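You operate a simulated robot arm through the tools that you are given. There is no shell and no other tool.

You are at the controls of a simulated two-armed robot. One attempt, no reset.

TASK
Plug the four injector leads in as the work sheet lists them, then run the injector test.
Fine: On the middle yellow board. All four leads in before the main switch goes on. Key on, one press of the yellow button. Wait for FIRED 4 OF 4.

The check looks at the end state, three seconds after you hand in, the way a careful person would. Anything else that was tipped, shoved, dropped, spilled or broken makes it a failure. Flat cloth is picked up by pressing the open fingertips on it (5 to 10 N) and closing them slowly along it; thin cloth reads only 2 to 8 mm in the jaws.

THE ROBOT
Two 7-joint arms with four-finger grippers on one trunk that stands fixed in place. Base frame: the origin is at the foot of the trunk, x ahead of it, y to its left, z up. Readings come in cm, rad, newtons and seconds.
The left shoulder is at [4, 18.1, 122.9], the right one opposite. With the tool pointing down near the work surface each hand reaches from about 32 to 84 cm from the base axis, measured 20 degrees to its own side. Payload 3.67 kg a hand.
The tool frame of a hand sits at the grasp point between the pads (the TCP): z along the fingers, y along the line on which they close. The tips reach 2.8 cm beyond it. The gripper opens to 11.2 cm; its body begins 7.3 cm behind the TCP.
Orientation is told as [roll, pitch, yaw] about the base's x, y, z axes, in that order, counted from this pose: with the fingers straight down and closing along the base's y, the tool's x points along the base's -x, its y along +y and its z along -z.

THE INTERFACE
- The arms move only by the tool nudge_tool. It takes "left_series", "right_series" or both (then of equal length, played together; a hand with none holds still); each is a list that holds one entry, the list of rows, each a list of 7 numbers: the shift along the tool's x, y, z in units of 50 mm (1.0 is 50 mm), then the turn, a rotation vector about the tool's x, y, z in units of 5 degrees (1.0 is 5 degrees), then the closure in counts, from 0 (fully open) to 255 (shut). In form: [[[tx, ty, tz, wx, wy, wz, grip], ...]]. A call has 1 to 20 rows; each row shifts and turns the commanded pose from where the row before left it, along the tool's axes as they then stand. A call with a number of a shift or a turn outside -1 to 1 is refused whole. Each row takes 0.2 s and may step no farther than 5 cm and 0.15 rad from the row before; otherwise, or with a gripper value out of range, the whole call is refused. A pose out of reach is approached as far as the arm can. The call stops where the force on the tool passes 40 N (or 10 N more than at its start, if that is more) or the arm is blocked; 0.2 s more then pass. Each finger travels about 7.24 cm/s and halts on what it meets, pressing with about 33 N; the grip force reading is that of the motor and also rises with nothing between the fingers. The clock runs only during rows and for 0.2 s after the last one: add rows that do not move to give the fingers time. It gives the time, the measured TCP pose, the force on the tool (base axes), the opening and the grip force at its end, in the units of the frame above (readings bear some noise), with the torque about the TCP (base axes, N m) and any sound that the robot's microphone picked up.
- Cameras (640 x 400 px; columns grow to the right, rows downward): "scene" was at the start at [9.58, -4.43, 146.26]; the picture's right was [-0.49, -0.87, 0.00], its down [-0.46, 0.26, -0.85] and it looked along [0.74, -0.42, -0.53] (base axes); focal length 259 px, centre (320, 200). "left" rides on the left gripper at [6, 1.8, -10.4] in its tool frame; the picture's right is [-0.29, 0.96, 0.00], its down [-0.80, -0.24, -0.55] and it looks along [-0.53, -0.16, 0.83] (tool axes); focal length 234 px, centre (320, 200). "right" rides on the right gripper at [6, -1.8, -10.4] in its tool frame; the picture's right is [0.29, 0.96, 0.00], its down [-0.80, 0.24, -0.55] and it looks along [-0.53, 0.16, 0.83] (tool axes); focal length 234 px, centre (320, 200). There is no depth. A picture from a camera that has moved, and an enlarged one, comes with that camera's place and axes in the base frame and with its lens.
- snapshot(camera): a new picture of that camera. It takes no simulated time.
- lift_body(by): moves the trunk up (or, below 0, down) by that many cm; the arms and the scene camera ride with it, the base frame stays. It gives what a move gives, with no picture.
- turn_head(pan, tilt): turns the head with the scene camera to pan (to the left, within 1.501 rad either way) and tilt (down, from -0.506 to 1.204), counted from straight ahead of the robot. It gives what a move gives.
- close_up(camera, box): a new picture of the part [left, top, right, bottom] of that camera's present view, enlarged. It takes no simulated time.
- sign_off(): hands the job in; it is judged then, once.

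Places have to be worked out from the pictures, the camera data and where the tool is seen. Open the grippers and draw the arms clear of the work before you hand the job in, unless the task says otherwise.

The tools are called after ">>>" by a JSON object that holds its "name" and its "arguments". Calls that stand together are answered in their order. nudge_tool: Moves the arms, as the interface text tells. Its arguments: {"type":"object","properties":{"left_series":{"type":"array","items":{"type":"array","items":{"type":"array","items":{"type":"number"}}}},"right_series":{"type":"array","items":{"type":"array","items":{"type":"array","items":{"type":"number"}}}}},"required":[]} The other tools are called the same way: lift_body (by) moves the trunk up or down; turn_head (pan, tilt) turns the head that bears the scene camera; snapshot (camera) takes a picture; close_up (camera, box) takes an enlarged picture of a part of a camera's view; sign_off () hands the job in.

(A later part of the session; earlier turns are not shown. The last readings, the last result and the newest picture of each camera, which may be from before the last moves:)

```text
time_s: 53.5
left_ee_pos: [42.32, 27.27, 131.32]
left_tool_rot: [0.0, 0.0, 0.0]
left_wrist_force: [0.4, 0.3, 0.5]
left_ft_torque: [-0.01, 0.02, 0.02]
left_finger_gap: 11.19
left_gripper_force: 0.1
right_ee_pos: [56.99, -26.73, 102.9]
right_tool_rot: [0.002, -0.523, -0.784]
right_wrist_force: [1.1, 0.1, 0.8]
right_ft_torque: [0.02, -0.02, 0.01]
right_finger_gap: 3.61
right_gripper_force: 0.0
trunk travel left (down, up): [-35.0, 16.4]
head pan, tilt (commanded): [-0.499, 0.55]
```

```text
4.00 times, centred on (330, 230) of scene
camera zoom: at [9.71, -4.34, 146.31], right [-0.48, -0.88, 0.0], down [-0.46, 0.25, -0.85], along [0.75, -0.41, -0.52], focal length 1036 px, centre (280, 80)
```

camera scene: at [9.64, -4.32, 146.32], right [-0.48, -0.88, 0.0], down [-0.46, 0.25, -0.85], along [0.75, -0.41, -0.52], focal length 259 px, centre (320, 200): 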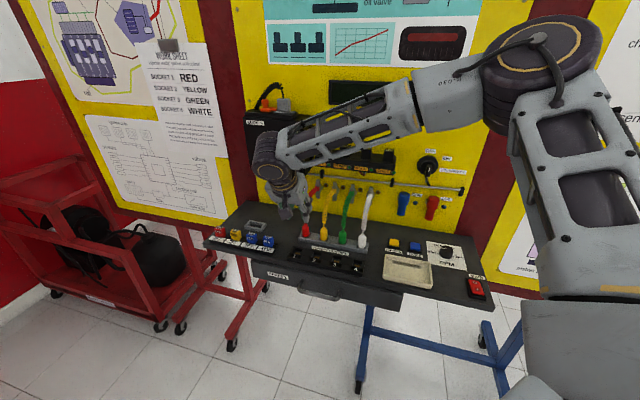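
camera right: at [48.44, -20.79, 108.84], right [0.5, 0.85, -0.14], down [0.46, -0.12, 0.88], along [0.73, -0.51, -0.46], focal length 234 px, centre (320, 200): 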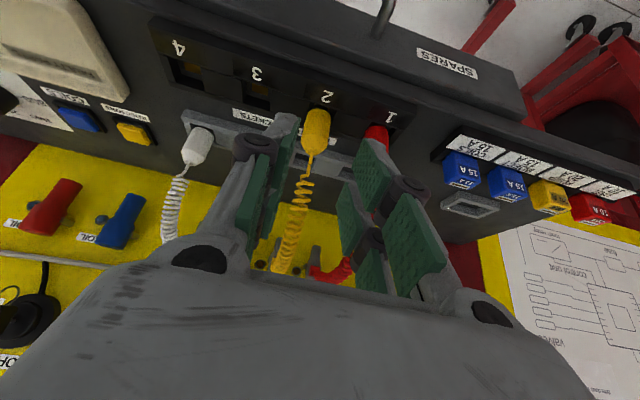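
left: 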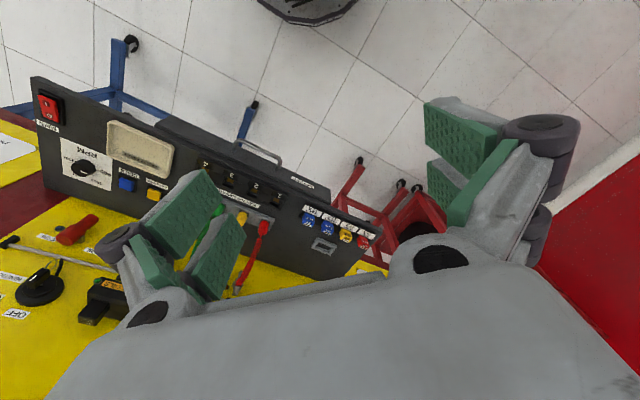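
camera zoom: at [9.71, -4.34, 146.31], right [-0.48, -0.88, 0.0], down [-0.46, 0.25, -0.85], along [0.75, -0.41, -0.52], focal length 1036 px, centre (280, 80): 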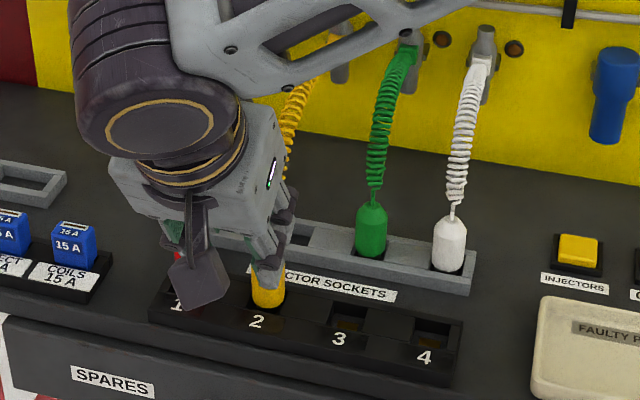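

Yellow stands in socket 2. Same motion toward green: up 2 cm, 6 cm right, 6.5 cm forward, and look.

>>> {"name": "nudge_tool", "arguments": {"right_series": [[[-0.0667, -0.4, -0.1155, 0, 0, 0, 173], [-0.0667, -0.4, -0.1155, 0, 0, 0, 173], [-0.0667, -0.4, -0.1155, 0, 0, 0, 173], [-0.3753, 0, 0.2167, 0, 0, 0, 173], [-0.3753, 0, 0.2167, 0, 0, 0, 173], [-0.3753, 0, 0.2167, 0, 0, 0, 173], [0, 0, 0, 0, 0, 0, 173], [0, 0, 0, 0, 0, 0, 173]]]}}

>>> {"name": "snapshot", "arguments": {"camera": "right"}}

>>> {"name": "close_up", "arguments": {"camera": "right", "box": [220, 50, 420, 175]}}

>>> {"name": "close_up", "arguments": {"camera": "scene", "box": [270, 180, 390, 280]}}

```text
time_s: 55.3
left_ee_pos: [42.28, 27.12, 131.3]
left_tool_rot: [-0.001, -0.001, 0.001]
left_wrist_force: [0.4, -0.2, 0.0]
left_ft_torque: [0.0, 0.03, 0.02]
left_finger_gap: 11.18
left_gripper_force: 0.0
right_ee_pos: [57.35, -35.67, 104.94]
right_tool_rot: [0.0, -0.523, -0.786]
right_wrist_force: [-0.1, -0.3, 0.0]
right_ft_torque: [-0.02, 0.01, -0.03]
right_finger_gap: 3.62
right_gripper_force: 0.0
trunk travel left (down, up): [-35.0, 16.4]
head pan, tilt (commanded): [-0.499, 0.55]
```

```text
taken
camera right: at [48.76, -29.74, 110.88], right [0.5, 0.85, -0.14], down [0.46, -0.12, 0.88], along [0.73, -0.51, -0.46], focal length 234 px, centre (320, 200)
```

right: 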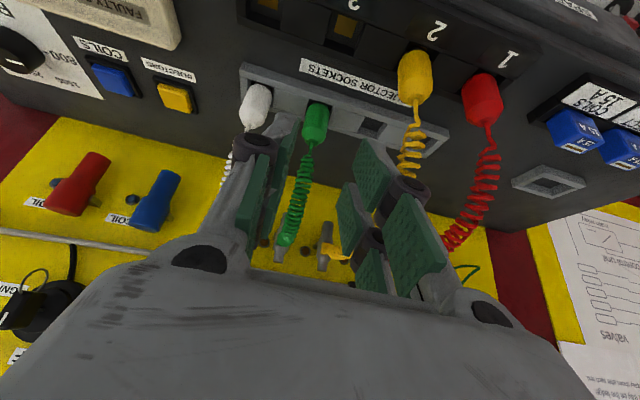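

```text
3.20 times, centred on (320, 112) of right
camera zoom: at [48.76, -29.74, 110.88], right [0.5, 0.85, -0.14], down [0.46, -0.12, 0.88], along [0.73, -0.51, -0.46], focal length 749 px, centre (320, 480)
```

zoom: 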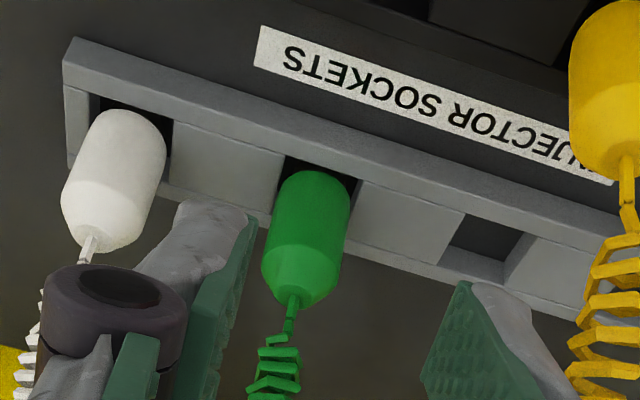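

```text
4.00 times, centred on (330, 230) of scene
camera zoom: at [9.65, -4.32, 146.32], right [-0.48, -0.88, 0.0], down [-0.46, 0.25, -0.85], along [0.75, -0.41, -0.52], focal length 1036 px, centre (280, 80)
```

zoom: 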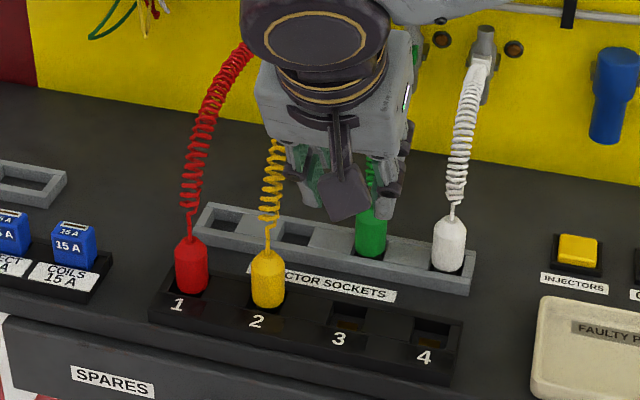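

Green appears ~0.28 cm to the right of the finger plane. I correct that and go 8 cm down along the fingers, then look.

>>> {"name": "nudge_tool", "arguments": {"right_series": [[[-0.033, -0.056, 0.4, 0, 0, 0, 173], [-0.033, 0, 0.4, 0, 0, 0, 173], [0, 0, 0.4, 0, 0, 0, 173], [0, 0, 0.3, 0, 0, 0, 173], [0, 0, 0.1, 0, 0, 0, 173], [0, 0, 0, 0, 0, 0, 173]]]}}

>>> {"name": "close_up", "arguments": {"camera": "right", "box": [220, 80, 420, 205]}}

>>> {"name": "close_up", "arguments": {"camera": "scene", "box": [270, 180, 390, 280]}}

```text
time_s: 56.7
left_ee_pos: [42.16, 27.23, 131.2]
left_tool_rot: [0.0, 0.0, 0.0]
left_wrist_force: [0.4, 0.5, 1.0]
left_ft_torque: [-0.01, -0.01, -0.01]
left_finger_gap: 11.19
left_gripper_force: 0.0
right_ee_pos: [60.09, -38.87, 98.2]
right_tool_rot: [0.0, -0.522, -0.784]
right_wrist_force: [0.1, 0.2, 0.5]
right_ft_torque: [0.02, 0.01, 0.03]
right_finger_gap: 3.61
right_gripper_force: 0.0
trunk travel left (down, up): [-35.0, 16.4]
head pan, tilt (commanded): [-0.499, 0.55]
```

```text
3.20 times, centred on (320, 142) of right
camera zoom: at [51.57, -32.95, 104.08], right [0.5, 0.85, -0.14], down [0.46, -0.12, 0.88], along [0.73, -0.51, -0.46], focal length 749 px, centre (320, 384)
```

zoom: 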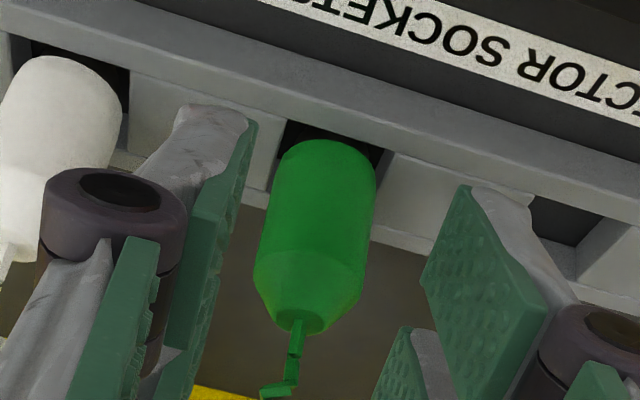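

```text
4.00 times, centred on (330, 230) of scene
camera zoom: at [9.66, -4.31, 146.32], right [-0.48, -0.88, 0.0], down [-0.46, 0.25, -0.85], along [0.75, -0.41, -0.52], focal length 1036 px, centre (280, 80)
```

zoom: 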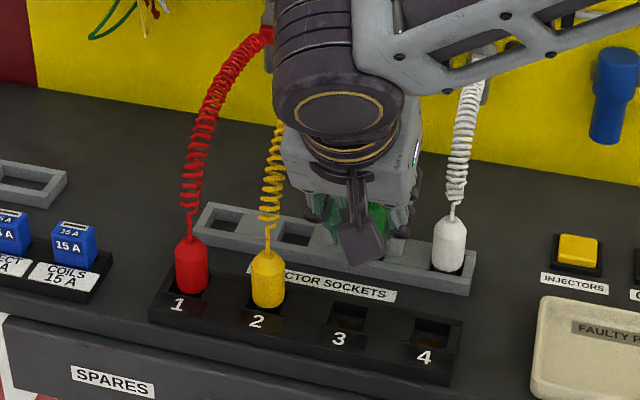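

Green is centred. I advance the last 2.3 cm, close gently, and check.

>>> {"name": "nudge_tool", "arguments": {"right_series": [[[0, 0, 0.16, 0, 0, 0, 173], [0, 0, 0.15, 0, 0, 0, 173], [0, 0, 0.15, 0, 0, 0, 173], [0, 0, 0, 0, 0, 0, 173], [0, 0, 0, 0, 0, 0, 173]]]}}

>>> {"name": "close_up", "arguments": {"camera": "right", "box": [220, 80, 420, 205]}}

>>> {"name": "nudge_tool", "arguments": {"right_series": [[[0, 0, 0, 0, 0, 0, 181], [0, 0, 0, 0, 0, 0, 188], [0, 0, 0, 0, 0, 0, 195], [0, 0, 0, 0, 0, 0, 202], [0, 0, 0, 0, 0, 0, 210], [0, 0, 0, 0, 0, 0, 220], [0, 0, 0, 0, 0, 0, 230], [0, 0, 0, 0, 0, 0, 230], [0, 0, 0, 0, 0, 0, 230]]]}}

>>> {"name": "close_up", "arguments": {"camera": "right", "box": [220, 80, 420, 205]}}

```text
time_s: 57.9
left_ee_pos: [42.25, 27.25, 131.29]
left_tool_rot: [0.001, 0.0, 0.001]
left_wrist_force: [0.7, 0.7, 1.1]
left_ft_torque: [0.0, -0.02, -0.03]
left_finger_gap: 11.22
left_gripper_force: 0.1
right_ee_pos: [60.89, -39.73, 96.24]
right_tool_rot: [0.0, -0.523, -0.784]
right_wrist_force: [-0.5, -1.0, -0.5]
right_ft_torque: [-0.02, 0.0, -0.01]
right_finger_gap: 3.62
right_gripper_force: 0.1
trunk travel left (down, up): [-35.0, 16.4]
head pan, tilt (commanded): [-0.499, 0.55]
```

```text
3.20 times, centred on (320, 142) of right
camera zoom: at [52.4, -33.72, 102.1], right [0.5, 0.85, -0.14], down [0.46, -0.12, 0.88], along [0.73, -0.51, -0.46], focal length 749 px, centre (320, 384)
```

zoom: 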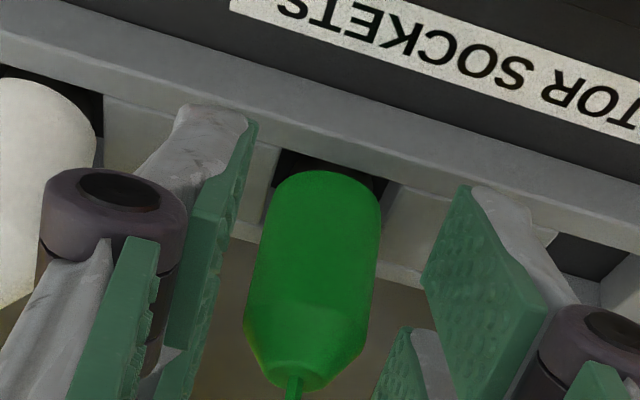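

```text
time_s: 59.9
left_ee_pos: [42.2, 27.26, 131.22]
left_tool_rot: [0.001, 0.001, -0.001]
left_wrist_force: [0.4, -1.1, 1.2]
left_ft_torque: [-0.01, 0.01, 0.03]
left_finger_gap: 11.22
left_gripper_force: 0.1
right_ee_pos: [60.89, -39.65, 96.18]
right_tool_rot: [0.001, -0.524, -0.783]
right_wrist_force: [0.0, 1.0, -0.3]
right_ft_torque: [0.02, 0.03, 0.01]
right_finger_gap: 2.3
right_gripper_force: 32.9
trunk travel left (down, up): [-35.0, 16.4]
head pan, tilt (commanded): [-0.499, 0.55]
```

```text
3.20 times, centred on (320, 142) of right
camera zoom: at [52.4, -33.73, 102.1], right [0.5, 0.85, -0.14], down [0.46, -0.12, 0.88], along [0.73, -0.51, -0.46], focal length 749 px, centre (320, 384)
```

zoom: 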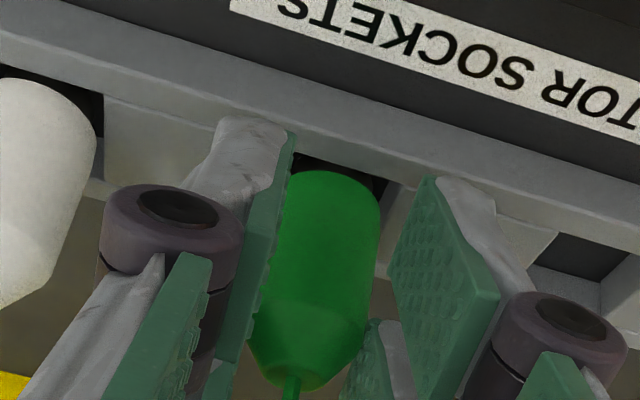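

Green held. Lift 5 cm, carry 7.95 cm forward with 0.35 cm left correction (socket 3 should be ~6 cm from socket 2), lower to hover.

>>> {"name": "nudge_tool", "arguments": {"right_series": [[[-0.05, 0, -0.0866, 0, 0, 0, 230], [-0.05, 0, -0.0866, 0, 0, 0, 230], [-0.1, 0, -0.1732, 0, 0, 0, 230], [-0.1, 0, -0.1732, 0, 0, 0, 230], [-0.1, 0, -0.1732, 0, 0, 0, 230], [-0.1, 0, -0.1732, 0, 0, 0, 230], [0.2295, 0.0117, -0.1325, 0, 0, 0, 230], [0.2295, 0.0117, -0.1325, 0, 0, 0, 230], [0.2295, 0.0117, -0.1325, 0, 0, 0, 230], [0.2295, 0.0117, -0.1325, 0, 0, 0, 230], [0.2295, 0.0117, -0.1325, 0, 0, 0, 230], [0.2295, 0.0117, -0.1325, 0, 0, 0, 230], [0, 0, 0, 0, 0, 0, 230]]]}}

>>> {"name": "nudge_tool", "arguments": {"right_series": [[[0.1, 0, 0.1732, 0, 0, 0, 230], [0.1, 0, 0.1732, 0, 0, 0, 230], [0.1, 0, 0.1732, 0, 0, 0, 230], [0.04, 0, 0.0693, 0, 0, 0, 230], [0, 0, 0, 0, 0, 0, 230], [0, 0, 0, 0, 0, 0, 230]]]}}

>>> {"name": "close_up", "arguments": {"camera": "right", "box": [240, 60, 400, 160]}}

>>> {"name": "close_up", "arguments": {"camera": "scene", "box": [270, 180, 390, 280]}}

```text
time_s: 62.7
left_ee_pos: [42.23, 27.29, 131.28]
left_tool_rot: [0.0, 0.001, 0.0]
left_wrist_force: [-0.5, 0.6, 0.3]
left_ft_torque: [-0.03, 0.0, 0.03]
left_finger_gap: 11.21
left_gripper_force: 0.2
right_ee_pos: [55.58, -33.86, 101.18]
right_tool_rot: [0.001, -0.523, -0.784]
right_wrist_force: [-0.3, -0.4, -0.5]
right_ft_torque: [-0.02, 0.02, 0.01]
right_finger_gap: 2.25
right_gripper_force: 33.2
trunk travel left (down, up): [-35.0, 16.4]
head pan, tilt (commanded): [-0.499, 0.55]
```

```text
time_s: 64.1
left_ee_pos: [42.18, 27.26, 131.33]
left_tool_rot: [0.0, 0.002, 0.0]
left_wrist_force: [0.2, 0.0, 0.3]
left_ft_torque: [0.02, 0.03, 0.02]
left_finger_gap: 11.2
left_gripper_force: 0.1
right_ee_pos: [55.56, -33.79, 97.78]
right_tool_rot: [0.0, -0.524, -0.784]
right_wrist_force: [0.1, -0.9, 0.3]
right_ft_torque: [-0.02, 0.01, -0.02]
right_finger_gap: 2.24
right_gripper_force: 32.9
trunk travel left (down, up): [-35.0, 16.4]
head pan, tilt (commanded): [-0.499, 0.55]
```

```text
4.00 times, centred on (320, 110) of right
camera zoom: at [47.05, -27.87, 103.73], right [0.5, 0.85, -0.14], down [0.46, -0.12, 0.88], along [0.73, -0.51, -0.46], focal length 937 px, centre (320, 560)
```

zoom: 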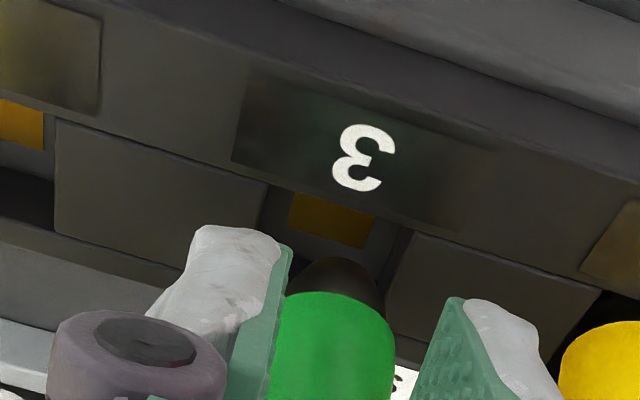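

```text
4.00 times, centred on (330, 230) of scene
camera zoom: at [9.67, -4.32, 146.32], right [-0.48, -0.88, 0.0], down [-0.46, 0.25, -0.85], along [0.75, -0.41, -0.52], focal length 1036 px, centre (280, 80)
```

zoom: 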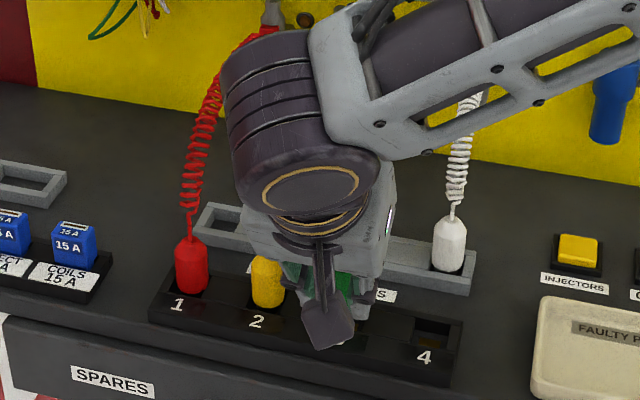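

The green foot looks ~0.3 cm too far left and slightly back; I enlarge more to measure.

>>> {"name": "close_up", "arguments": {"camera": "right", "box": [290, 95, 354, 135]}}

```text
10.00 times, centred on (322, 115) of right
camera zoom: at [47.05, -27.87, 103.73], right [0.5, 0.85, -0.14], down [0.46, -0.12, 0.88], along [0.73, -0.51, -0.46], focal length 2342 px, centre (300, 1050)
```

zoom: 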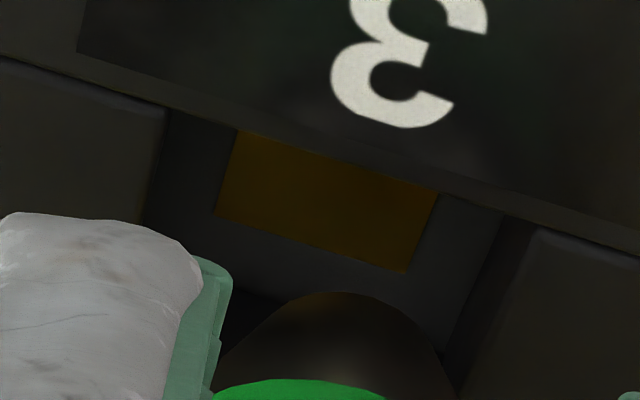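

The opening is ~2.5 cm wide; the foot is ~0.25 cm too far left. I shift 0.22 cm right, 0.05 cm forward, and lower 1.4 cm.

>>> {"name": "nudge_tool", "arguments": {"right_series": [[[0.0087, -0.044, -0.005, 0, 0, 0, 230], [0.02, 0, 0.0346, 0, 0, 0, 230], [0.02, 0, 0.0346, 0, 0, 0, 230], [0.02, 0, 0.0346, 0, 0, 0, 230], [0.02, 0, 0.0346, 0, 0, 0, 230], [0.02, 0, 0.0346, 0, 0, 0, 230], [0.02, 0, 0.0346, 0, 0, 0, 230], [0.02, 0, 0.0346, 0, 0, 0, 230], [0, 0, 0, 0, 0, 0, 230]]]}}

>>> {"name": "close_up", "arguments": {"camera": "right", "box": [240, 60, 400, 160]}}

```text
time_s: 66.1
left_ee_pos: [42.21, 27.34, 131.31]
left_tool_rot: [0.0, 0.0, 0.003]
left_wrist_force: [0.6, 0.2, 0.2]
left_ft_torque: [-0.01, -0.03, -0.02]
left_finger_gap: 11.2
left_gripper_force: 0.1
right_ee_pos: [55.48, -33.89, 96.44]
right_tool_rot: [0.001, -0.524, -0.784]
right_wrist_force: [-0.7, 0.5, -0.4]
right_ft_torque: [-0.01, -0.02, -0.01]
right_finger_gap: 2.23
right_gripper_force: 32.8
trunk travel left (down, up): [-35.0, 16.4]
head pan, tilt (commanded): [-0.499, 0.55]
```

```text
4.00 times, centred on (320, 110) of right
camera zoom: at [46.86, -28.0, 102.31], right [0.5, 0.85, -0.14], down [0.46, -0.12, 0.88], along [0.73, -0.51, -0.46], focal length 937 px, centre (320, 560)
```

zoom: 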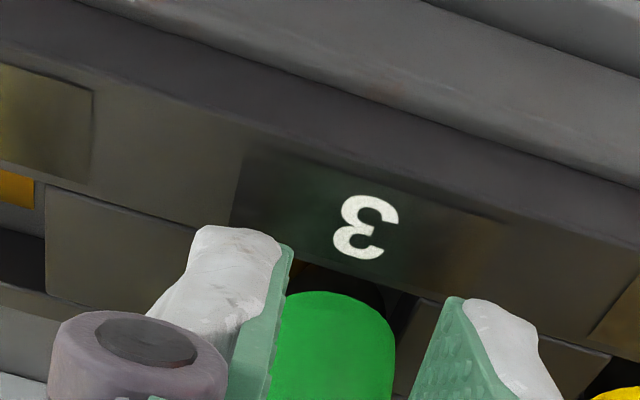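

No contact force yet, foot inside socket 3. Lower to contact.

>>> {"name": "nudge_tool", "arguments": {"right_series": [[[0.015, 0, 0.026, 0, 0, 0, 230], [0.015, 0, 0.026, 0, 0, 0, 230], [0, 0, 0, 0, 0, 0, 230]]]}}

```text
time_s: 66.9
left_ee_pos: [42.11, 27.35, 131.27]
left_tool_rot: [0.001, 0.001, -0.001]
left_wrist_force: [0.3, 0.6, 0.0]
left_ft_torque: [0.02, -0.04, -0.03]
left_finger_gap: 11.22
left_gripper_force: 0.0
right_ee_pos: [55.41, -34.05, 96.23]
right_tool_rot: [0.001, -0.527, -0.785]
right_wrist_force: [1.4, -2.2, 12.5]
right_ft_torque: [-0.36, -0.26, -0.06]
right_finger_gap: 2.22
right_gripper_force: 32.9
trunk travel left (down, up): [-35.0, 16.4]
head pan, tilt (commanded): [-0.499, 0.55]
```

Contact 12.5 N at the same height as the others. Small extra press, release and withdraw.

>>> {"name": "nudge_tool", "arguments": {"right_series": [[[0.006, 0, 0.0104, 0, 0, 0, 230], [0, 0, 0, 0, 0, 0, 230]]]}}

>>> {"name": "nudge_tool", "arguments": {"right_series": [[[0, 0, 0, 0, 0, 0, 200], [0, 0, 0, 0, 0, 0, 192], [0, 0, 0, 0, 0, 0, 184], [0, 0, 0, 0, 0, 0, 173], [0, 0, 0, 0, 0, 0, 173]]]}}

>>> {"name": "nudge_tool", "arguments": {"right_series": [[[0, 0, -0.1, 0, 0, 0, 173], [0, 0, -0.2, 0, 0, 0, 173], [0, 0, -0.4, 0, 0, 0, 173], [0, 0, -0.4, 0, 0, 0, 173], [0, 0, -0.5, 0, 0, 0, 173], [0, 0, 0, 0, 0, 0, 173]]]}}

>>> {"name": "snapshot", "arguments": {"camera": "right"}}

>>> {"name": "close_up", "arguments": {"camera": "scene", "box": [270, 180, 390, 280]}}

```text
time_s: 67.5
left_ee_pos: [42.11, 27.29, 131.3]
left_tool_rot: [0.0, -0.001, 0.002]
left_wrist_force: [0.0, -0.1, -0.4]
left_ft_torque: [0.0, 0.0, -0.01]
left_finger_gap: 11.17
left_gripper_force: 0.0
right_ee_pos: [55.33, -33.74, 96.23]
right_tool_rot: [0.002, -0.526, -0.786]
right_wrist_force: [2.4, -4.3, 21.0]
right_ft_torque: [-0.66, -0.48, -0.01]
right_finger_gap: 2.19
right_gripper_force: 33.1
trunk travel left (down, up): [-35.0, 16.4]
head pan, tilt (commanded): [-0.499, 0.55]
```

```text
time_s: 68.7
left_ee_pos: [42.33, 27.33, 131.3]
left_tool_rot: [0.0, 0.0, 0.001]
left_wrist_force: [0.2, 0.1, 0.0]
left_ft_torque: [0.01, 0.0, -0.01]
left_finger_gap: 11.21
left_gripper_force: 0.0
right_ee_pos: [55.4, -33.89, 96.13]
right_tool_rot: [0.001, -0.524, -0.785]
right_wrist_force: [-0.3, 0.3, -0.2]
right_ft_torque: [0.0, -0.03, -0.01]
right_finger_gap: 3.63
right_gripper_force: 0.1
trunk travel left (down, up): [-35.0, 16.4]
head pan, tilt (commanded): [-0.499, 0.55]
```

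```text
time_s: 70.1
left_ee_pos: [42.21, 27.32, 131.25]
left_tool_rot: [-0.001, -0.001, 0.0]
left_wrist_force: [0.2, 0.6, 1.1]
left_ft_torque: [0.01, 0.02, -0.03]
left_finger_gap: 11.2
left_gripper_force: 0.0
right_ee_pos: [52.43, -31.15, 102.95]
right_tool_rot: [0.0, -0.525, -0.784]
right_wrist_force: [0.7, 1.0, 0.4]
right_ft_torque: [0.0, 0.01, 0.01]
right_finger_gap: 3.59
right_gripper_force: 0.0
trunk travel left (down, up): [-35.0, 16.4]
head pan, tilt (commanded): [-0.499, 0.55]
```

```text
taken
camera right: at [43.97, -25.24, 108.9], right [0.5, 0.85, -0.14], down [0.46, -0.12, 0.88], along [0.73, -0.51, -0.46], focal length 234 px, centre (320, 200)
```

right: 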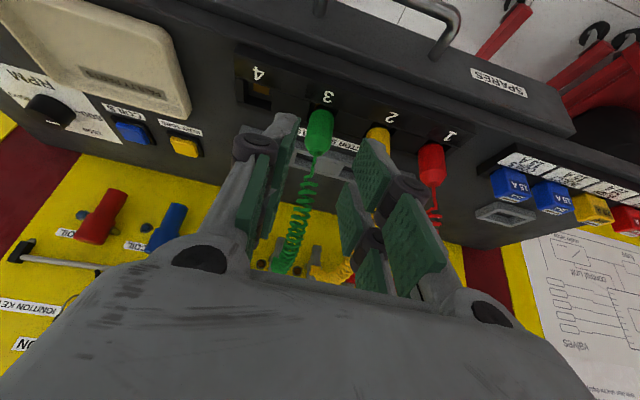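

```text
4.00 times, centred on (330, 230) of scene
camera zoom: at [9.7, -4.34, 146.31], right [-0.48, -0.88, 0.0], down [-0.46, 0.25, -0.85], along [0.75, -0.41, -0.52], focal length 1036 px, centre (280, 80)
```

zoom: 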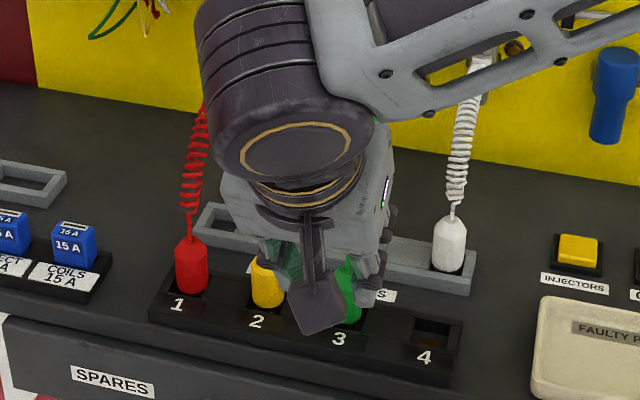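

Green stands in socket 3. Same approach to white: up 2 cm, 6 cm right, 6.5 cm forward, and look.

>>> {"name": "nudge_tool", "arguments": {"right_series": [[[-0.0667, -0.4, -0.1155, 0, 0, 0, 173], [-0.0667, -0.4, -0.1155, 0, 0, 0, 173], [-0.0667, -0.4, -0.1155, 0, 0, 0, 173], [-0.3753, 0, 0.2167, 0, 0, 0, 173], [-0.3753, 0, 0.2167, 0, 0, 0, 173], [-0.3753, 0, 0.2167, 0, 0, 0, 173], [0, 0, 0, 0, 0, 0, 173], [0, 0, 0, 0, 0, 0, 173]]]}}

>>> {"name": "snapshot", "arguments": {"camera": "right"}}

>>> {"name": "close_up", "arguments": {"camera": "right", "box": [220, 50, 420, 175]}}

>>> {"name": "close_up", "arguments": {"camera": "scene", "box": [270, 180, 390, 280]}}

```text
time_s: 71.9
left_ee_pos: [42.19, 27.3, 131.34]
left_tool_rot: [0.001, 0.002, -0.001]
left_wrist_force: [0.0, -0.3, 0.6]
left_ft_torque: [-0.01, 0.02, 0.01]
left_finger_gap: 11.19
left_gripper_force: 0.1
right_ee_pos: [52.82, -39.94, 104.85]
right_tool_rot: [0.001, -0.523, -0.784]
right_wrist_force: [-1.0, 0.2, 0.4]
right_ft_torque: [-0.03, 0.01, -0.04]
right_finger_gap: 3.58
right_gripper_force: 0.1
trunk travel left (down, up): [-35.0, 16.4]
head pan, tilt (commanded): [-0.499, 0.55]
```

```text
taken
camera right: at [44.36, -33.99, 110.83], right [0.5, 0.85, -0.14], down [0.46, -0.12, 0.88], along [0.73, -0.51, -0.46], focal length 234 px, centre (320, 200)
```

right: 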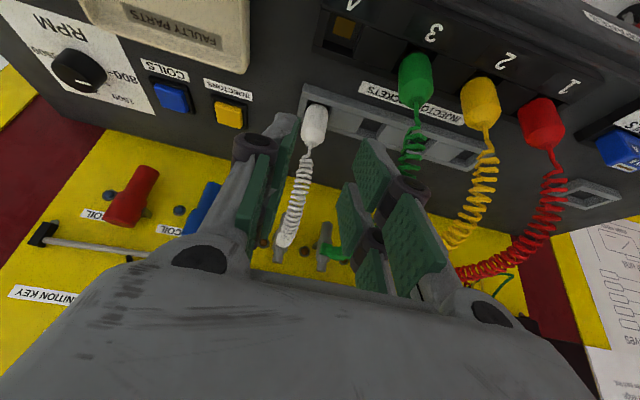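

```text
3.20 times, centred on (320, 112) of right
camera zoom: at [44.36, -33.99, 110.83], right [0.5, 0.85, -0.14], down [0.46, -0.12, 0.88], along [0.73, -0.51, -0.46], focal length 749 px, centre (320, 480)
```

zoom: 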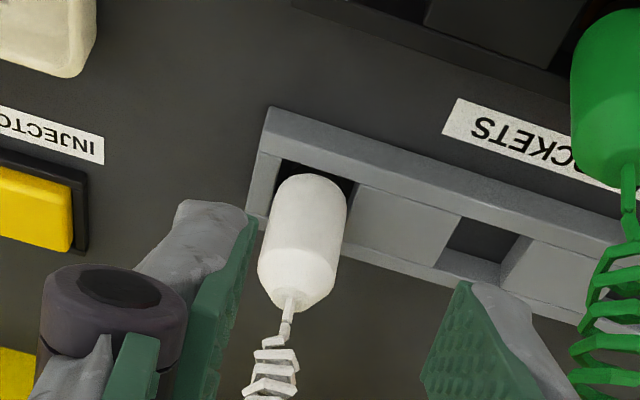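

```text
4.00 times, centred on (330, 230) of scene
camera zoom: at [9.65, -4.33, 146.32], right [-0.48, -0.88, 0.0], down [-0.46, 0.25, -0.85], along [0.75, -0.41, -0.52], focal length 1036 px, centre (280, 80)
```

zoom: 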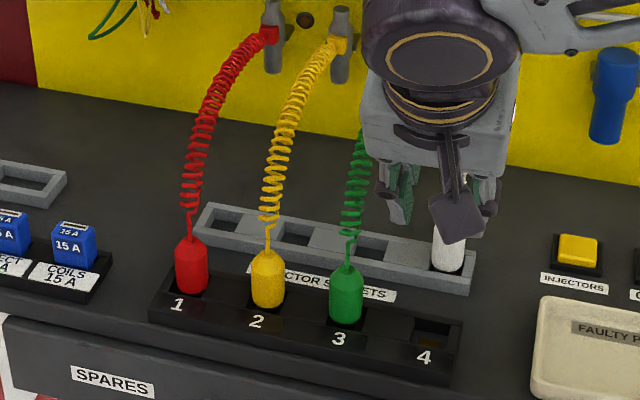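

White is ~0.36 cm to the right. I correct and go 8 cm down along the fingers.

>>> {"name": "nudge_tool", "arguments": {"right_series": [[[-0.05, -0.072, 0.4, 0, 0, 0, 173], [-0.05, 0, 0.4, 0, 0, 0, 173], [0, 0, 0.4, 0, 0, 0, 173], [0, 0, 0.3, 0, 0, 0, 173], [0, 0, 0.1, 0, 0, 0, 173], [0, 0, 0, 0, 0, 0, 173]]]}}

>>> {"name": "close_up", "arguments": {"camera": "right", "box": [220, 80, 420, 205]}}

>>> {"name": "close_up", "arguments": {"camera": "scene", "box": [270, 180, 390, 280]}}

```text
time_s: 73.3
left_ee_pos: [42.04, 27.24, 131.13]
left_tool_rot: [0.0, -0.001, -0.001]
left_wrist_force: [0.2, -0.2, -0.3]
left_ft_torque: [-0.01, -0.02, -0.02]
left_finger_gap: 11.2
left_gripper_force: 0.0
right_ee_pos: [55.64, -43.23, 98.26]
right_tool_rot: [0.001, -0.522, -0.783]
right_wrist_force: [0.7, -0.1, 1.0]
right_ft_torque: [0.0, 0.03, -0.01]
right_finger_gap: 3.59
right_gripper_force: 0.0
trunk travel left (down, up): [-35.0, 16.4]
head pan, tilt (commanded): [-0.499, 0.55]
```

```text
3.20 times, centred on (320, 142) of right
camera zoom: at [47.22, -37.34, 104.17], right [0.5, 0.85, -0.14], down [0.46, -0.12, 0.88], along [0.73, -0.51, -0.46], focal length 749 px, centre (320, 384)
```

zoom: 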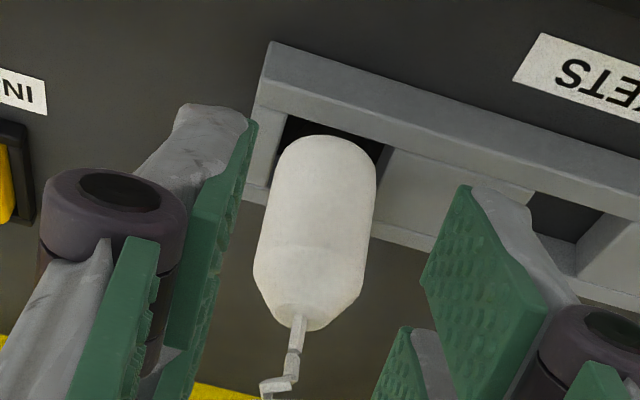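

```text
4.00 times, centred on (330, 230) of scene
camera zoom: at [9.65, -4.32, 146.32], right [-0.48, -0.88, 0.0], down [-0.46, 0.25, -0.85], along [0.75, -0.41, -0.52], focal length 1036 px, centre (280, 80)
```

zoom: 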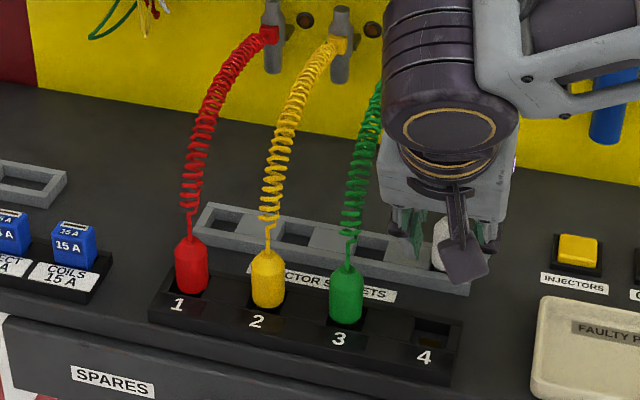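

White is centred (exit at the same picture place as green's). I advance 2.3 cm, close gently and check.

>>> {"name": "nudge_tool", "arguments": {"right_series": [[[0, 0, 0.16, 0, 0, 0, 173], [0, 0, 0.15, 0, 0, 0, 173], [0, 0, 0.15, 0, 0, 0, 173], [0, 0, 0, 0, 0, 0, 173], [0, 0, 0, 0, 0, 0, 173]]]}}

>>> {"name": "nudge_tool", "arguments": {"right_series": [[[0, 0, 0, 0, 0, 0, 181], [0, 0, 0, 0, 0, 0, 188], [0, 0, 0, 0, 0, 0, 195], [0, 0, 0, 0, 0, 0, 202], [0, 0, 0, 0, 0, 0, 210], [0, 0, 0, 0, 0, 0, 220], [0, 0, 0, 0, 0, 0, 230], [0, 0, 0, 0, 0, 0, 230], [0, 0, 0, 0, 0, 0, 230]]]}}

>>> {"name": "close_up", "arguments": {"camera": "right", "box": [220, 80, 420, 205]}}

```text
time_s: 74.5
left_ee_pos: [42.21, 27.3, 131.22]
left_tool_rot: [-0.001, 0.0, -0.002]
left_wrist_force: [0.1, -0.2, -0.1]
left_ft_torque: [0.02, 0.0, -0.01]
left_finger_gap: 11.18
left_gripper_force: 0.1
right_ee_pos: [56.67, -44.19, 96.29]
right_tool_rot: [0.0, -0.524, -0.783]
right_wrist_force: [0.2, 0.0, 0.3]
right_ft_torque: [0.0, -0.01, 0.0]
right_finger_gap: 3.6
right_gripper_force: 0.1
trunk travel left (down, up): [-35.0, 16.4]
head pan, tilt (commanded): [-0.499, 0.55]
```

```text
time_s: 76.5
left_ee_pos: [42.17, 27.24, 131.28]
left_tool_rot: [-0.001, 0.001, 0.001]
left_wrist_force: [0.4, -0.2, -0.3]
left_ft_torque: [-0.02, -0.01, 0.0]
left_finger_gap: 11.19
left_gripper_force: 0.0
right_ee_pos: [56.65, -44.07, 96.38]
right_tool_rot: [0.0, -0.523, -0.785]
right_wrist_force: [0.5, 0.1, 0.0]
right_ft_torque: [-0.01, -0.03, -0.03]
right_finger_gap: 2.24
right_gripper_force: 32.9
trunk travel left (down, up): [-35.0, 16.4]
head pan, tilt (commanded): [-0.499, 0.55]
```

```text
3.20 times, centred on (320, 142) of right
camera zoom: at [48.06, -38.16, 102.23], right [0.5, 0.85, -0.14], down [0.46, -0.12, 0.88], along [0.73, -0.51, -0.46], focal length 749 px, centre (320, 384)
```

zoom: 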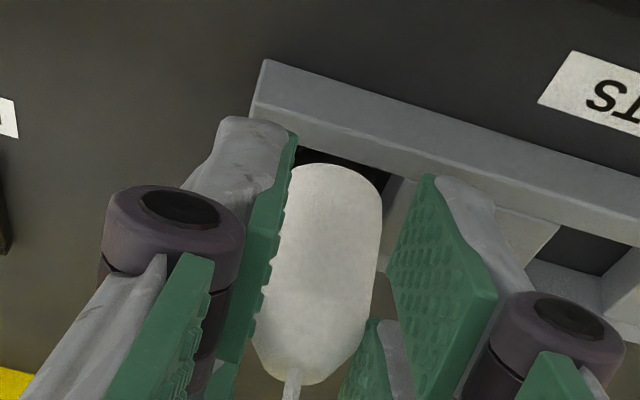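

White held. Lift 5 cm, carry 8.1 cm forward and 0.2 cm left, lower to hover over socket 4.

>>> {"name": "nudge_tool", "arguments": {"right_series": [[[-0.05, 0, -0.0866, 0, 0, 0, 230], [-0.05, 0, -0.0866, 0, 0, 0, 230], [-0.1, 0, -0.1732, 0, 0, 0, 230], [-0.1, 0, -0.1732, 0, 0, 0, 230], [-0.1, 0, -0.1732, 0, 0, 0, 230], [-0.1, 0, -0.1732, 0, 0, 0, 230], [0.2338, 0.0067, -0.135, 0, 0, 0, 230], [0.2338, 0.0067, -0.135, 0, 0, 0, 230], [0.2338, 0.0067, -0.135, 0, 0, 0, 230], [0.2338, 0.0067, -0.135, 0, 0, 0, 230], [0.2338, 0.0067, -0.135, 0, 0, 0, 230], [0.2338, 0.0067, -0.135, 0, 0, 0, 230], [0, 0, 0, 0, 0, 0, 230]]]}}

>>> {"name": "nudge_tool", "arguments": {"right_series": [[[0.1, 0, 0.1732, 0, 0, 0, 230], [0.1, 0, 0.1732, 0, 0, 0, 230], [0.1, 0, 0.1732, 0, 0, 0, 230], [0.05, 0, 0.0866, 0, 0, 0, 230], [0, 0, 0, 0, 0, 0, 230], [0, 0, 0, 0, 0, 0, 230]]]}}

>>> {"name": "close_up", "arguments": {"camera": "right", "box": [240, 60, 400, 160]}}

>>> {"name": "close_up", "arguments": {"camera": "right", "box": [290, 95, 354, 135]}}

>>> {"name": "close_up", "arguments": {"camera": "scene", "box": [270, 180, 390, 280]}}

```text
time_s: 79.3
left_ee_pos: [42.4, 27.23, 131.35]
left_tool_rot: [0.0, 0.0, 0.001]
left_wrist_force: [-0.1, 0.0, -0.4]
left_ft_torque: [-0.02, -0.01, 0.02]
left_finger_gap: 11.21
left_gripper_force: 0.0
right_ee_pos: [51.01, -38.29, 101.37]
right_tool_rot: [-0.001, -0.522, -0.783]
right_wrist_force: [-0.6, 0.8, 0.7]
right_ft_torque: [-0.03, 0.01, -0.02]
right_finger_gap: 1.08
right_gripper_force: 0.0
trunk travel left (down, up): [-35.0, 16.4]
head pan, tilt (commanded): [-0.499, 0.55]
```

```text
time_s: 80.7
left_ee_pos: [42.23, 27.24, 131.31]
left_tool_rot: [0.0, 0.0, 0.0]
left_wrist_force: [0.5, 0.6, 1.1]
left_ft_torque: [0.0, 0.01, -0.01]
left_finger_gap: 11.19
left_gripper_force: 0.1
right_ee_pos: [51.0, -38.29, 97.77]
right_tool_rot: [-0.001, -0.524, -0.783]
right_wrist_force: [-0.2, 0.1, 1.5]
right_ft_torque: [0.0, -0.01, -0.02]
right_finger_gap: 1.11
right_gripper_force: 0.1
trunk travel left (down, up): [-35.0, 16.4]
head pan, tilt (commanded): [-0.499, 0.55]
```

```text
4.00 times, centred on (320, 110) of right
camera zoom: at [42.5, -32.37, 103.76], right [0.5, 0.85, -0.14], down [0.46, -0.12, 0.88], along [0.73, -0.51, -0.46], focal length 937 px, centre (320, 560)
```

zoom: 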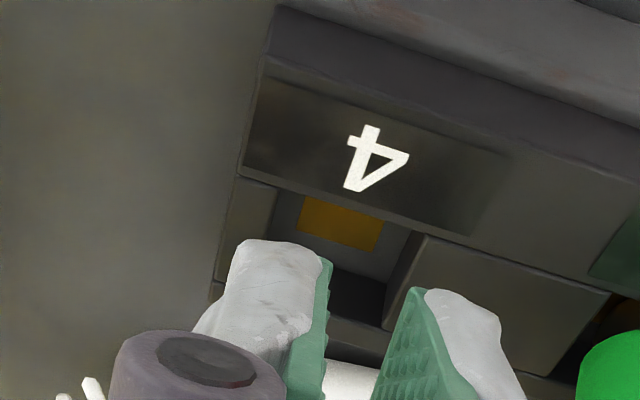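

```text
10.00 times, centred on (322, 115) of right
camera zoom: at [42.5, -32.37, 103.76], right [0.5, 0.85, -0.14], down [0.46, -0.12, 0.88], along [0.73, -0.51, -0.46], focal length 2342 px, centre (300, 1050)
```

zoom: 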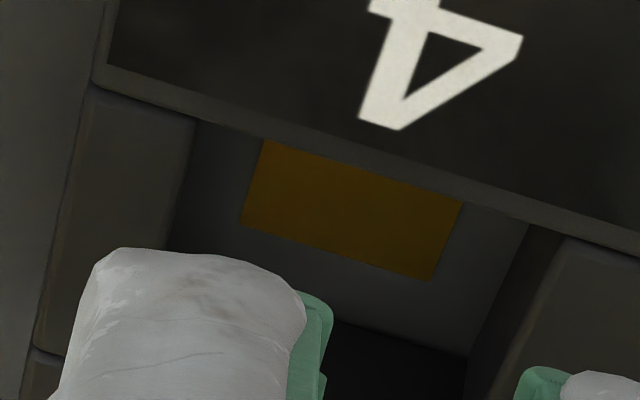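

```text
4.00 times, centred on (330, 230) of scene
camera zoom: at [9.66, -4.32, 146.32], right [-0.48, -0.88, 0.0], down [-0.46, 0.25, -0.85], along [0.75, -0.41, -0.52], focal length 1036 px, centre (280, 80)
```

zoom: 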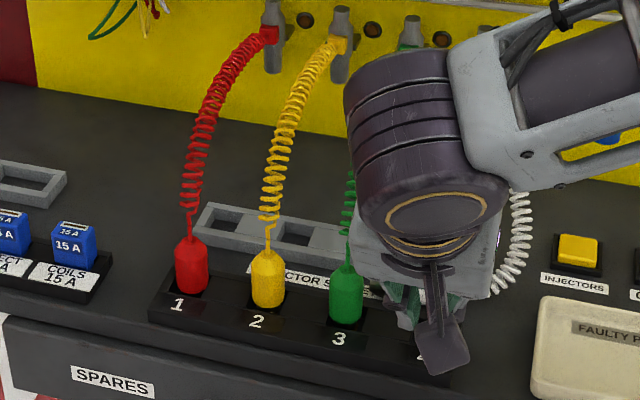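

The gap fell to 1.1 cm: the white plug slipped out on the way. I stop, raise the hand straight up, and look for it.

>>> {"name": "snapshot", "arguments": {"camera": "right"}}

>>> {"name": "nudge_tool", "arguments": {"right_series": [[[-0.1, 0, -0.1732, 0, 0, 0, 230], [-0.1, 0, -0.1732, 0, 0, 0, 230], [-0.1, 0, -0.1732, 0, 0, 0, 230], [-0.1, 0, -0.1732, 0, 0, 0, 230], [-0.1, 0, -0.1732, 0, 0, 0, 230], [-0.1, 0, -0.1732, 0, 0, 0, 230], [0, 0, 0, 0, 0, 0, 230]]]}}

>>> {"name": "snapshot", "arguments": {"camera": "right"}}

>>> {"name": "close_up", "arguments": {"camera": "scene", "box": [300, 170, 460, 270]}}

```text
taken
camera right: at [42.5, -32.37, 103.76], right [0.5, 0.85, -0.14], down [0.46, -0.12, 0.88], along [0.73, -0.51, -0.46], focal length 234 px, centre (320, 200)
```

right: 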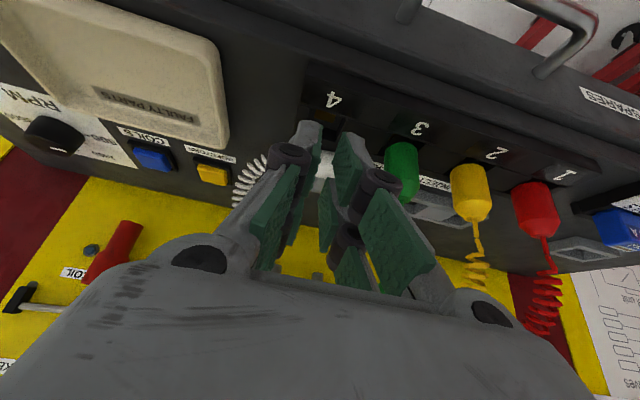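

```text
time_s: 82.3
left_ee_pos: [42.25, 27.37, 131.16]
left_tool_rot: [0.001, -0.002, 0.0]
left_wrist_force: [-0.2, 0.0, -0.4]
left_ft_torque: [0.0, -0.02, -0.01]
left_finger_gap: 11.17
left_gripper_force: 0.0
right_ee_pos: [51.03, -38.29, 103.87]
right_tool_rot: [-0.002, -0.524, -0.783]
right_wrist_force: [-0.5, 0.0, -0.4]
right_ft_torque: [-0.01, -0.02, -0.02]
right_finger_gap: 1.09
right_gripper_force: 0.1
trunk travel left (down, up): [-35.0, 16.4]
head pan, tilt (commanded): [-0.499, 0.55]
```

```text
taken
camera right: at [42.41, -32.32, 109.78], right [0.5, 0.85, -0.14], down [0.46, -0.12, 0.88], along [0.73, -0.51, -0.46], focal length 234 px, centre (320, 200)
```

right: 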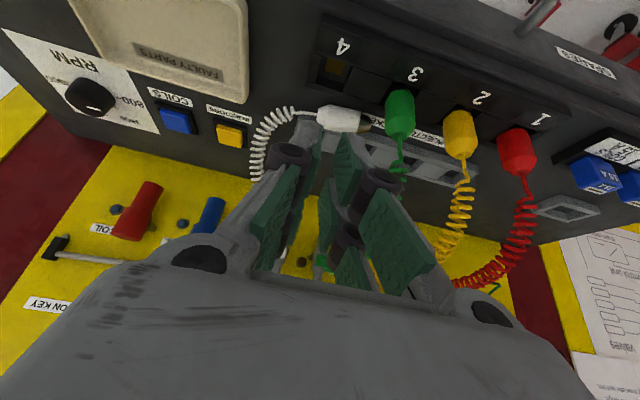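

```text
4.00 times, centred on (380, 220) of scene
camera zoom: at [9.67, -4.32, 146.32], right [-0.48, -0.88, 0.0], down [-0.46, 0.25, -0.85], along [0.75, -0.41, -0.52], focal length 1036 px, centre (80, 120)
```

zoom: 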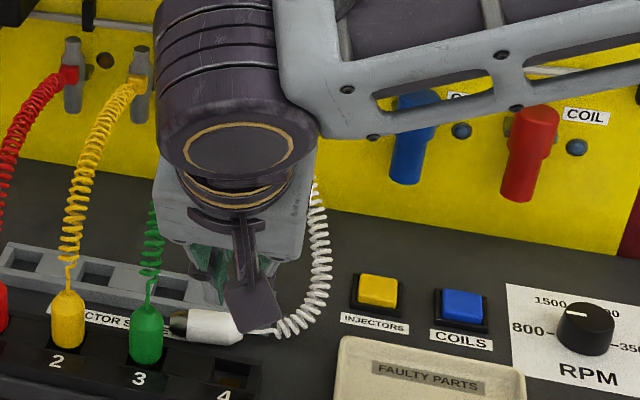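

The white plug lies on its side on the ledge between holder and socket strip, foot pointing left; other plugs look undisturbed. I zoom in to see exactly how it lies.

>>> {"name": "close_up", "arguments": {"camera": "right", "box": [240, 60, 440, 185]}}

>>> {"name": "close_up", "arguments": {"camera": "scene", "box": [330, 215, 410, 270]}}

>>> {"name": "snapshot", "arguments": {"camera": "left"}}

```text
3.20 times, centred on (340, 122) of right
camera zoom: at [42.41, -32.32, 109.78], right [0.5, 0.85, -0.14], down [0.46, -0.12, 0.88], along [0.73, -0.51, -0.46], focal length 749 px, centre (256, 448)
```

zoom: 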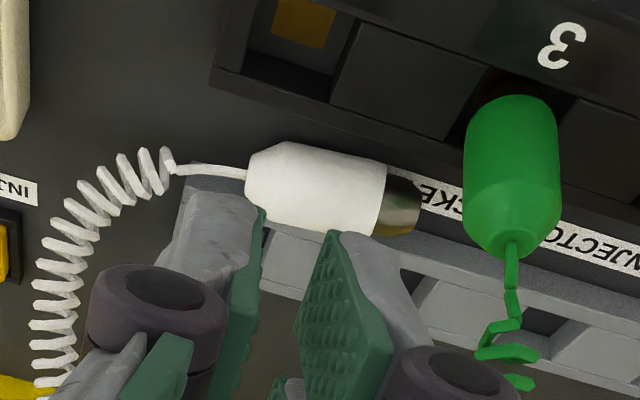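

```text
7.27 times, centred on (370, 242) of scene
camera zoom: at [9.67, -4.32, 146.32], right [-0.48, -0.88, 0.0], down [-0.46, 0.25, -0.85], along [0.75, -0.41, -0.52], focal length 1884 px, centre (-44, -109)
```

zoom: 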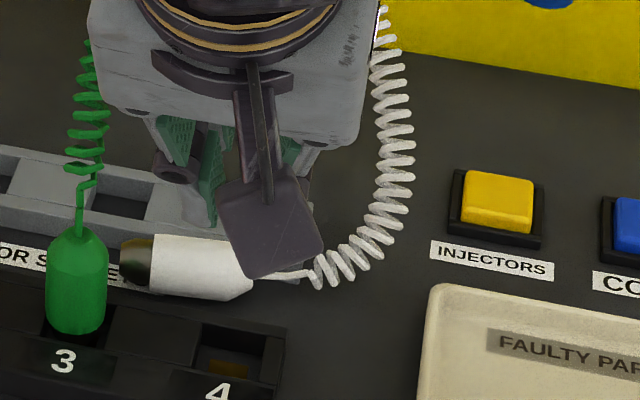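

```text
taken
camera left: at [36.17, 28.92, 141.63], right [0.29, 0.96, 0.0], down [0.8, -0.24, 0.55], along [0.53, -0.16, -0.83], focal length 234 px, centre (320, 200)
```

left: 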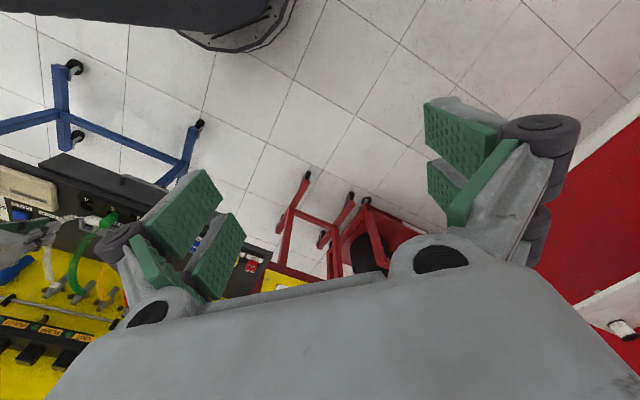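

The plug lies along the ledge (foot at r≈-13.7, tail at r≈-8.5, d≈69, resting on the ledge). I'll pick it from above with fingers closing front-to-back, then turn it upright. First I rise 6 cm, open, and take the tilt out.

>>> {"name": "nudge_tool", "arguments": {"right_series": [[[-0.2, 0, -0.3464, 0, 0, 0, 200], [-0.2, 0, -0.3464, 0, 0, 0, 173], [-0.2, 0, -0.3464, 0, 0, 0, 173], [0, 0, 0, 0, 1, 0, 173], [0, 0, 0, 0, 1, 0, 173], [0, 0, 0, 0, 1, 0, 173], [0, 0, 0, 0, 1, 0, 173], [0, 0, 0, 0, 1, 0, 173], [0, 0, 0, 0, 1, 0, 173], [0, 0, 0, 0, 0, 0, 173]]]}}

>>> {"name": "nudge_tool", "arguments": {"right_series": [[[0, 0, 0, 0, 0, 1, 173], [0, 0, 0, 0, 0, 1, 173], [0, 0, 0, 0, 0, 1, 173], [0, 0, 0, 0, 0, 1, 173], [0, 0, 0, 0, 0, 1, 173], [0, 0, 0, 0, 0, 1, 173], [0, 0, 0, 0, 0, 1, 173], [0, 0, 0, 0, 0, 1, 173], [0, 0, 0, 0, 0, 1, 173], [0, 0, 0, 0, 0, 0, 173]]]}}

>>> {"name": "snapshot", "arguments": {"camera": "right"}}

>>> {"name": "snapshot", "arguments": {"camera": "scene"}}

```text
time_s: 84.5
left_ee_pos: [42.09, 27.32, 131.42]
left_tool_rot: [-0.001, -0.001, -0.001]
left_wrist_force: [-0.1, 0.5, 0.4]
left_ft_torque: [0.03, -0.01, 0.0]
left_finger_gap: 11.17
left_gripper_force: 0.0
right_ee_pos: [51.0, -38.32, 109.91]
right_tool_rot: [0.0, -0.001, -0.783]
right_wrist_force: [-0.3, -0.2, 0.1]
right_ft_torque: [-0.02, -0.02, -0.01]
right_finger_gap: 3.62
right_gripper_force: 0.1
trunk travel left (down, up): [-35.0, 16.4]
head pan, tilt (commanded): [-0.499, 0.55]
```

```text
time_s: 86.7
left_ee_pos: [42.28, 27.35, 131.22]
left_tool_rot: [0.001, 0.0, -0.001]
left_wrist_force: [-0.7, 0.0, -0.1]
left_ft_torque: [0.02, -0.01, 0.0]
left_finger_gap: 11.22
left_gripper_force: 0.0
right_ee_pos: [50.93, -38.26, 109.85]
right_tool_rot: [-0.001, -0.002, -1.569]
right_wrist_force: [0.4, 0.6, 0.1]
right_ft_torque: [0.01, 0.02, 0.0]
right_finger_gap: 3.6
right_gripper_force: 0.1
trunk travel left (down, up): [-35.0, 16.4]
head pan, tilt (commanded): [-0.499, 0.55]
```

```text
taken
camera right: at [49.26, -32.42, 120.15], right [0.96, 0.29, 0.0], down [0.24, -0.8, 0.55], along [0.16, -0.53, -0.83], focal length 234 px, centre (320, 200)
```

right: 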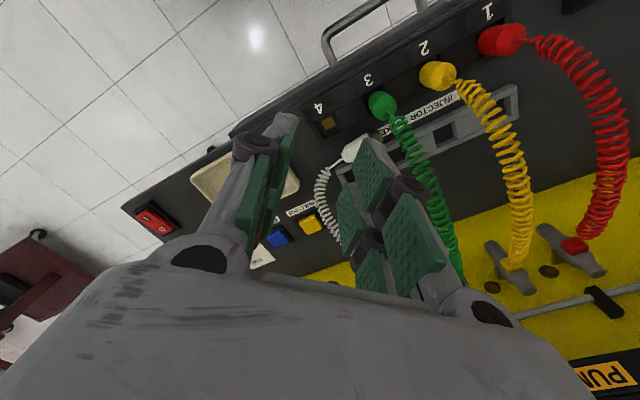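

```text
taken
camera scene: at [9.66, -4.32, 146.32], right [-0.48, -0.88, 0.0], down [-0.46, 0.25, -0.85], along [0.75, -0.41, -0.52], focal length 259 px, centre (320, 200)
```

scene: 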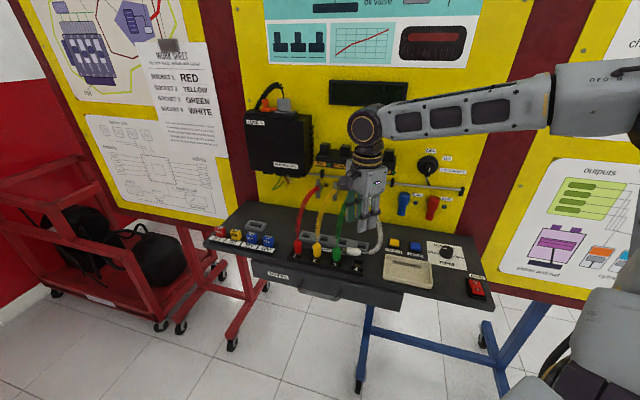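

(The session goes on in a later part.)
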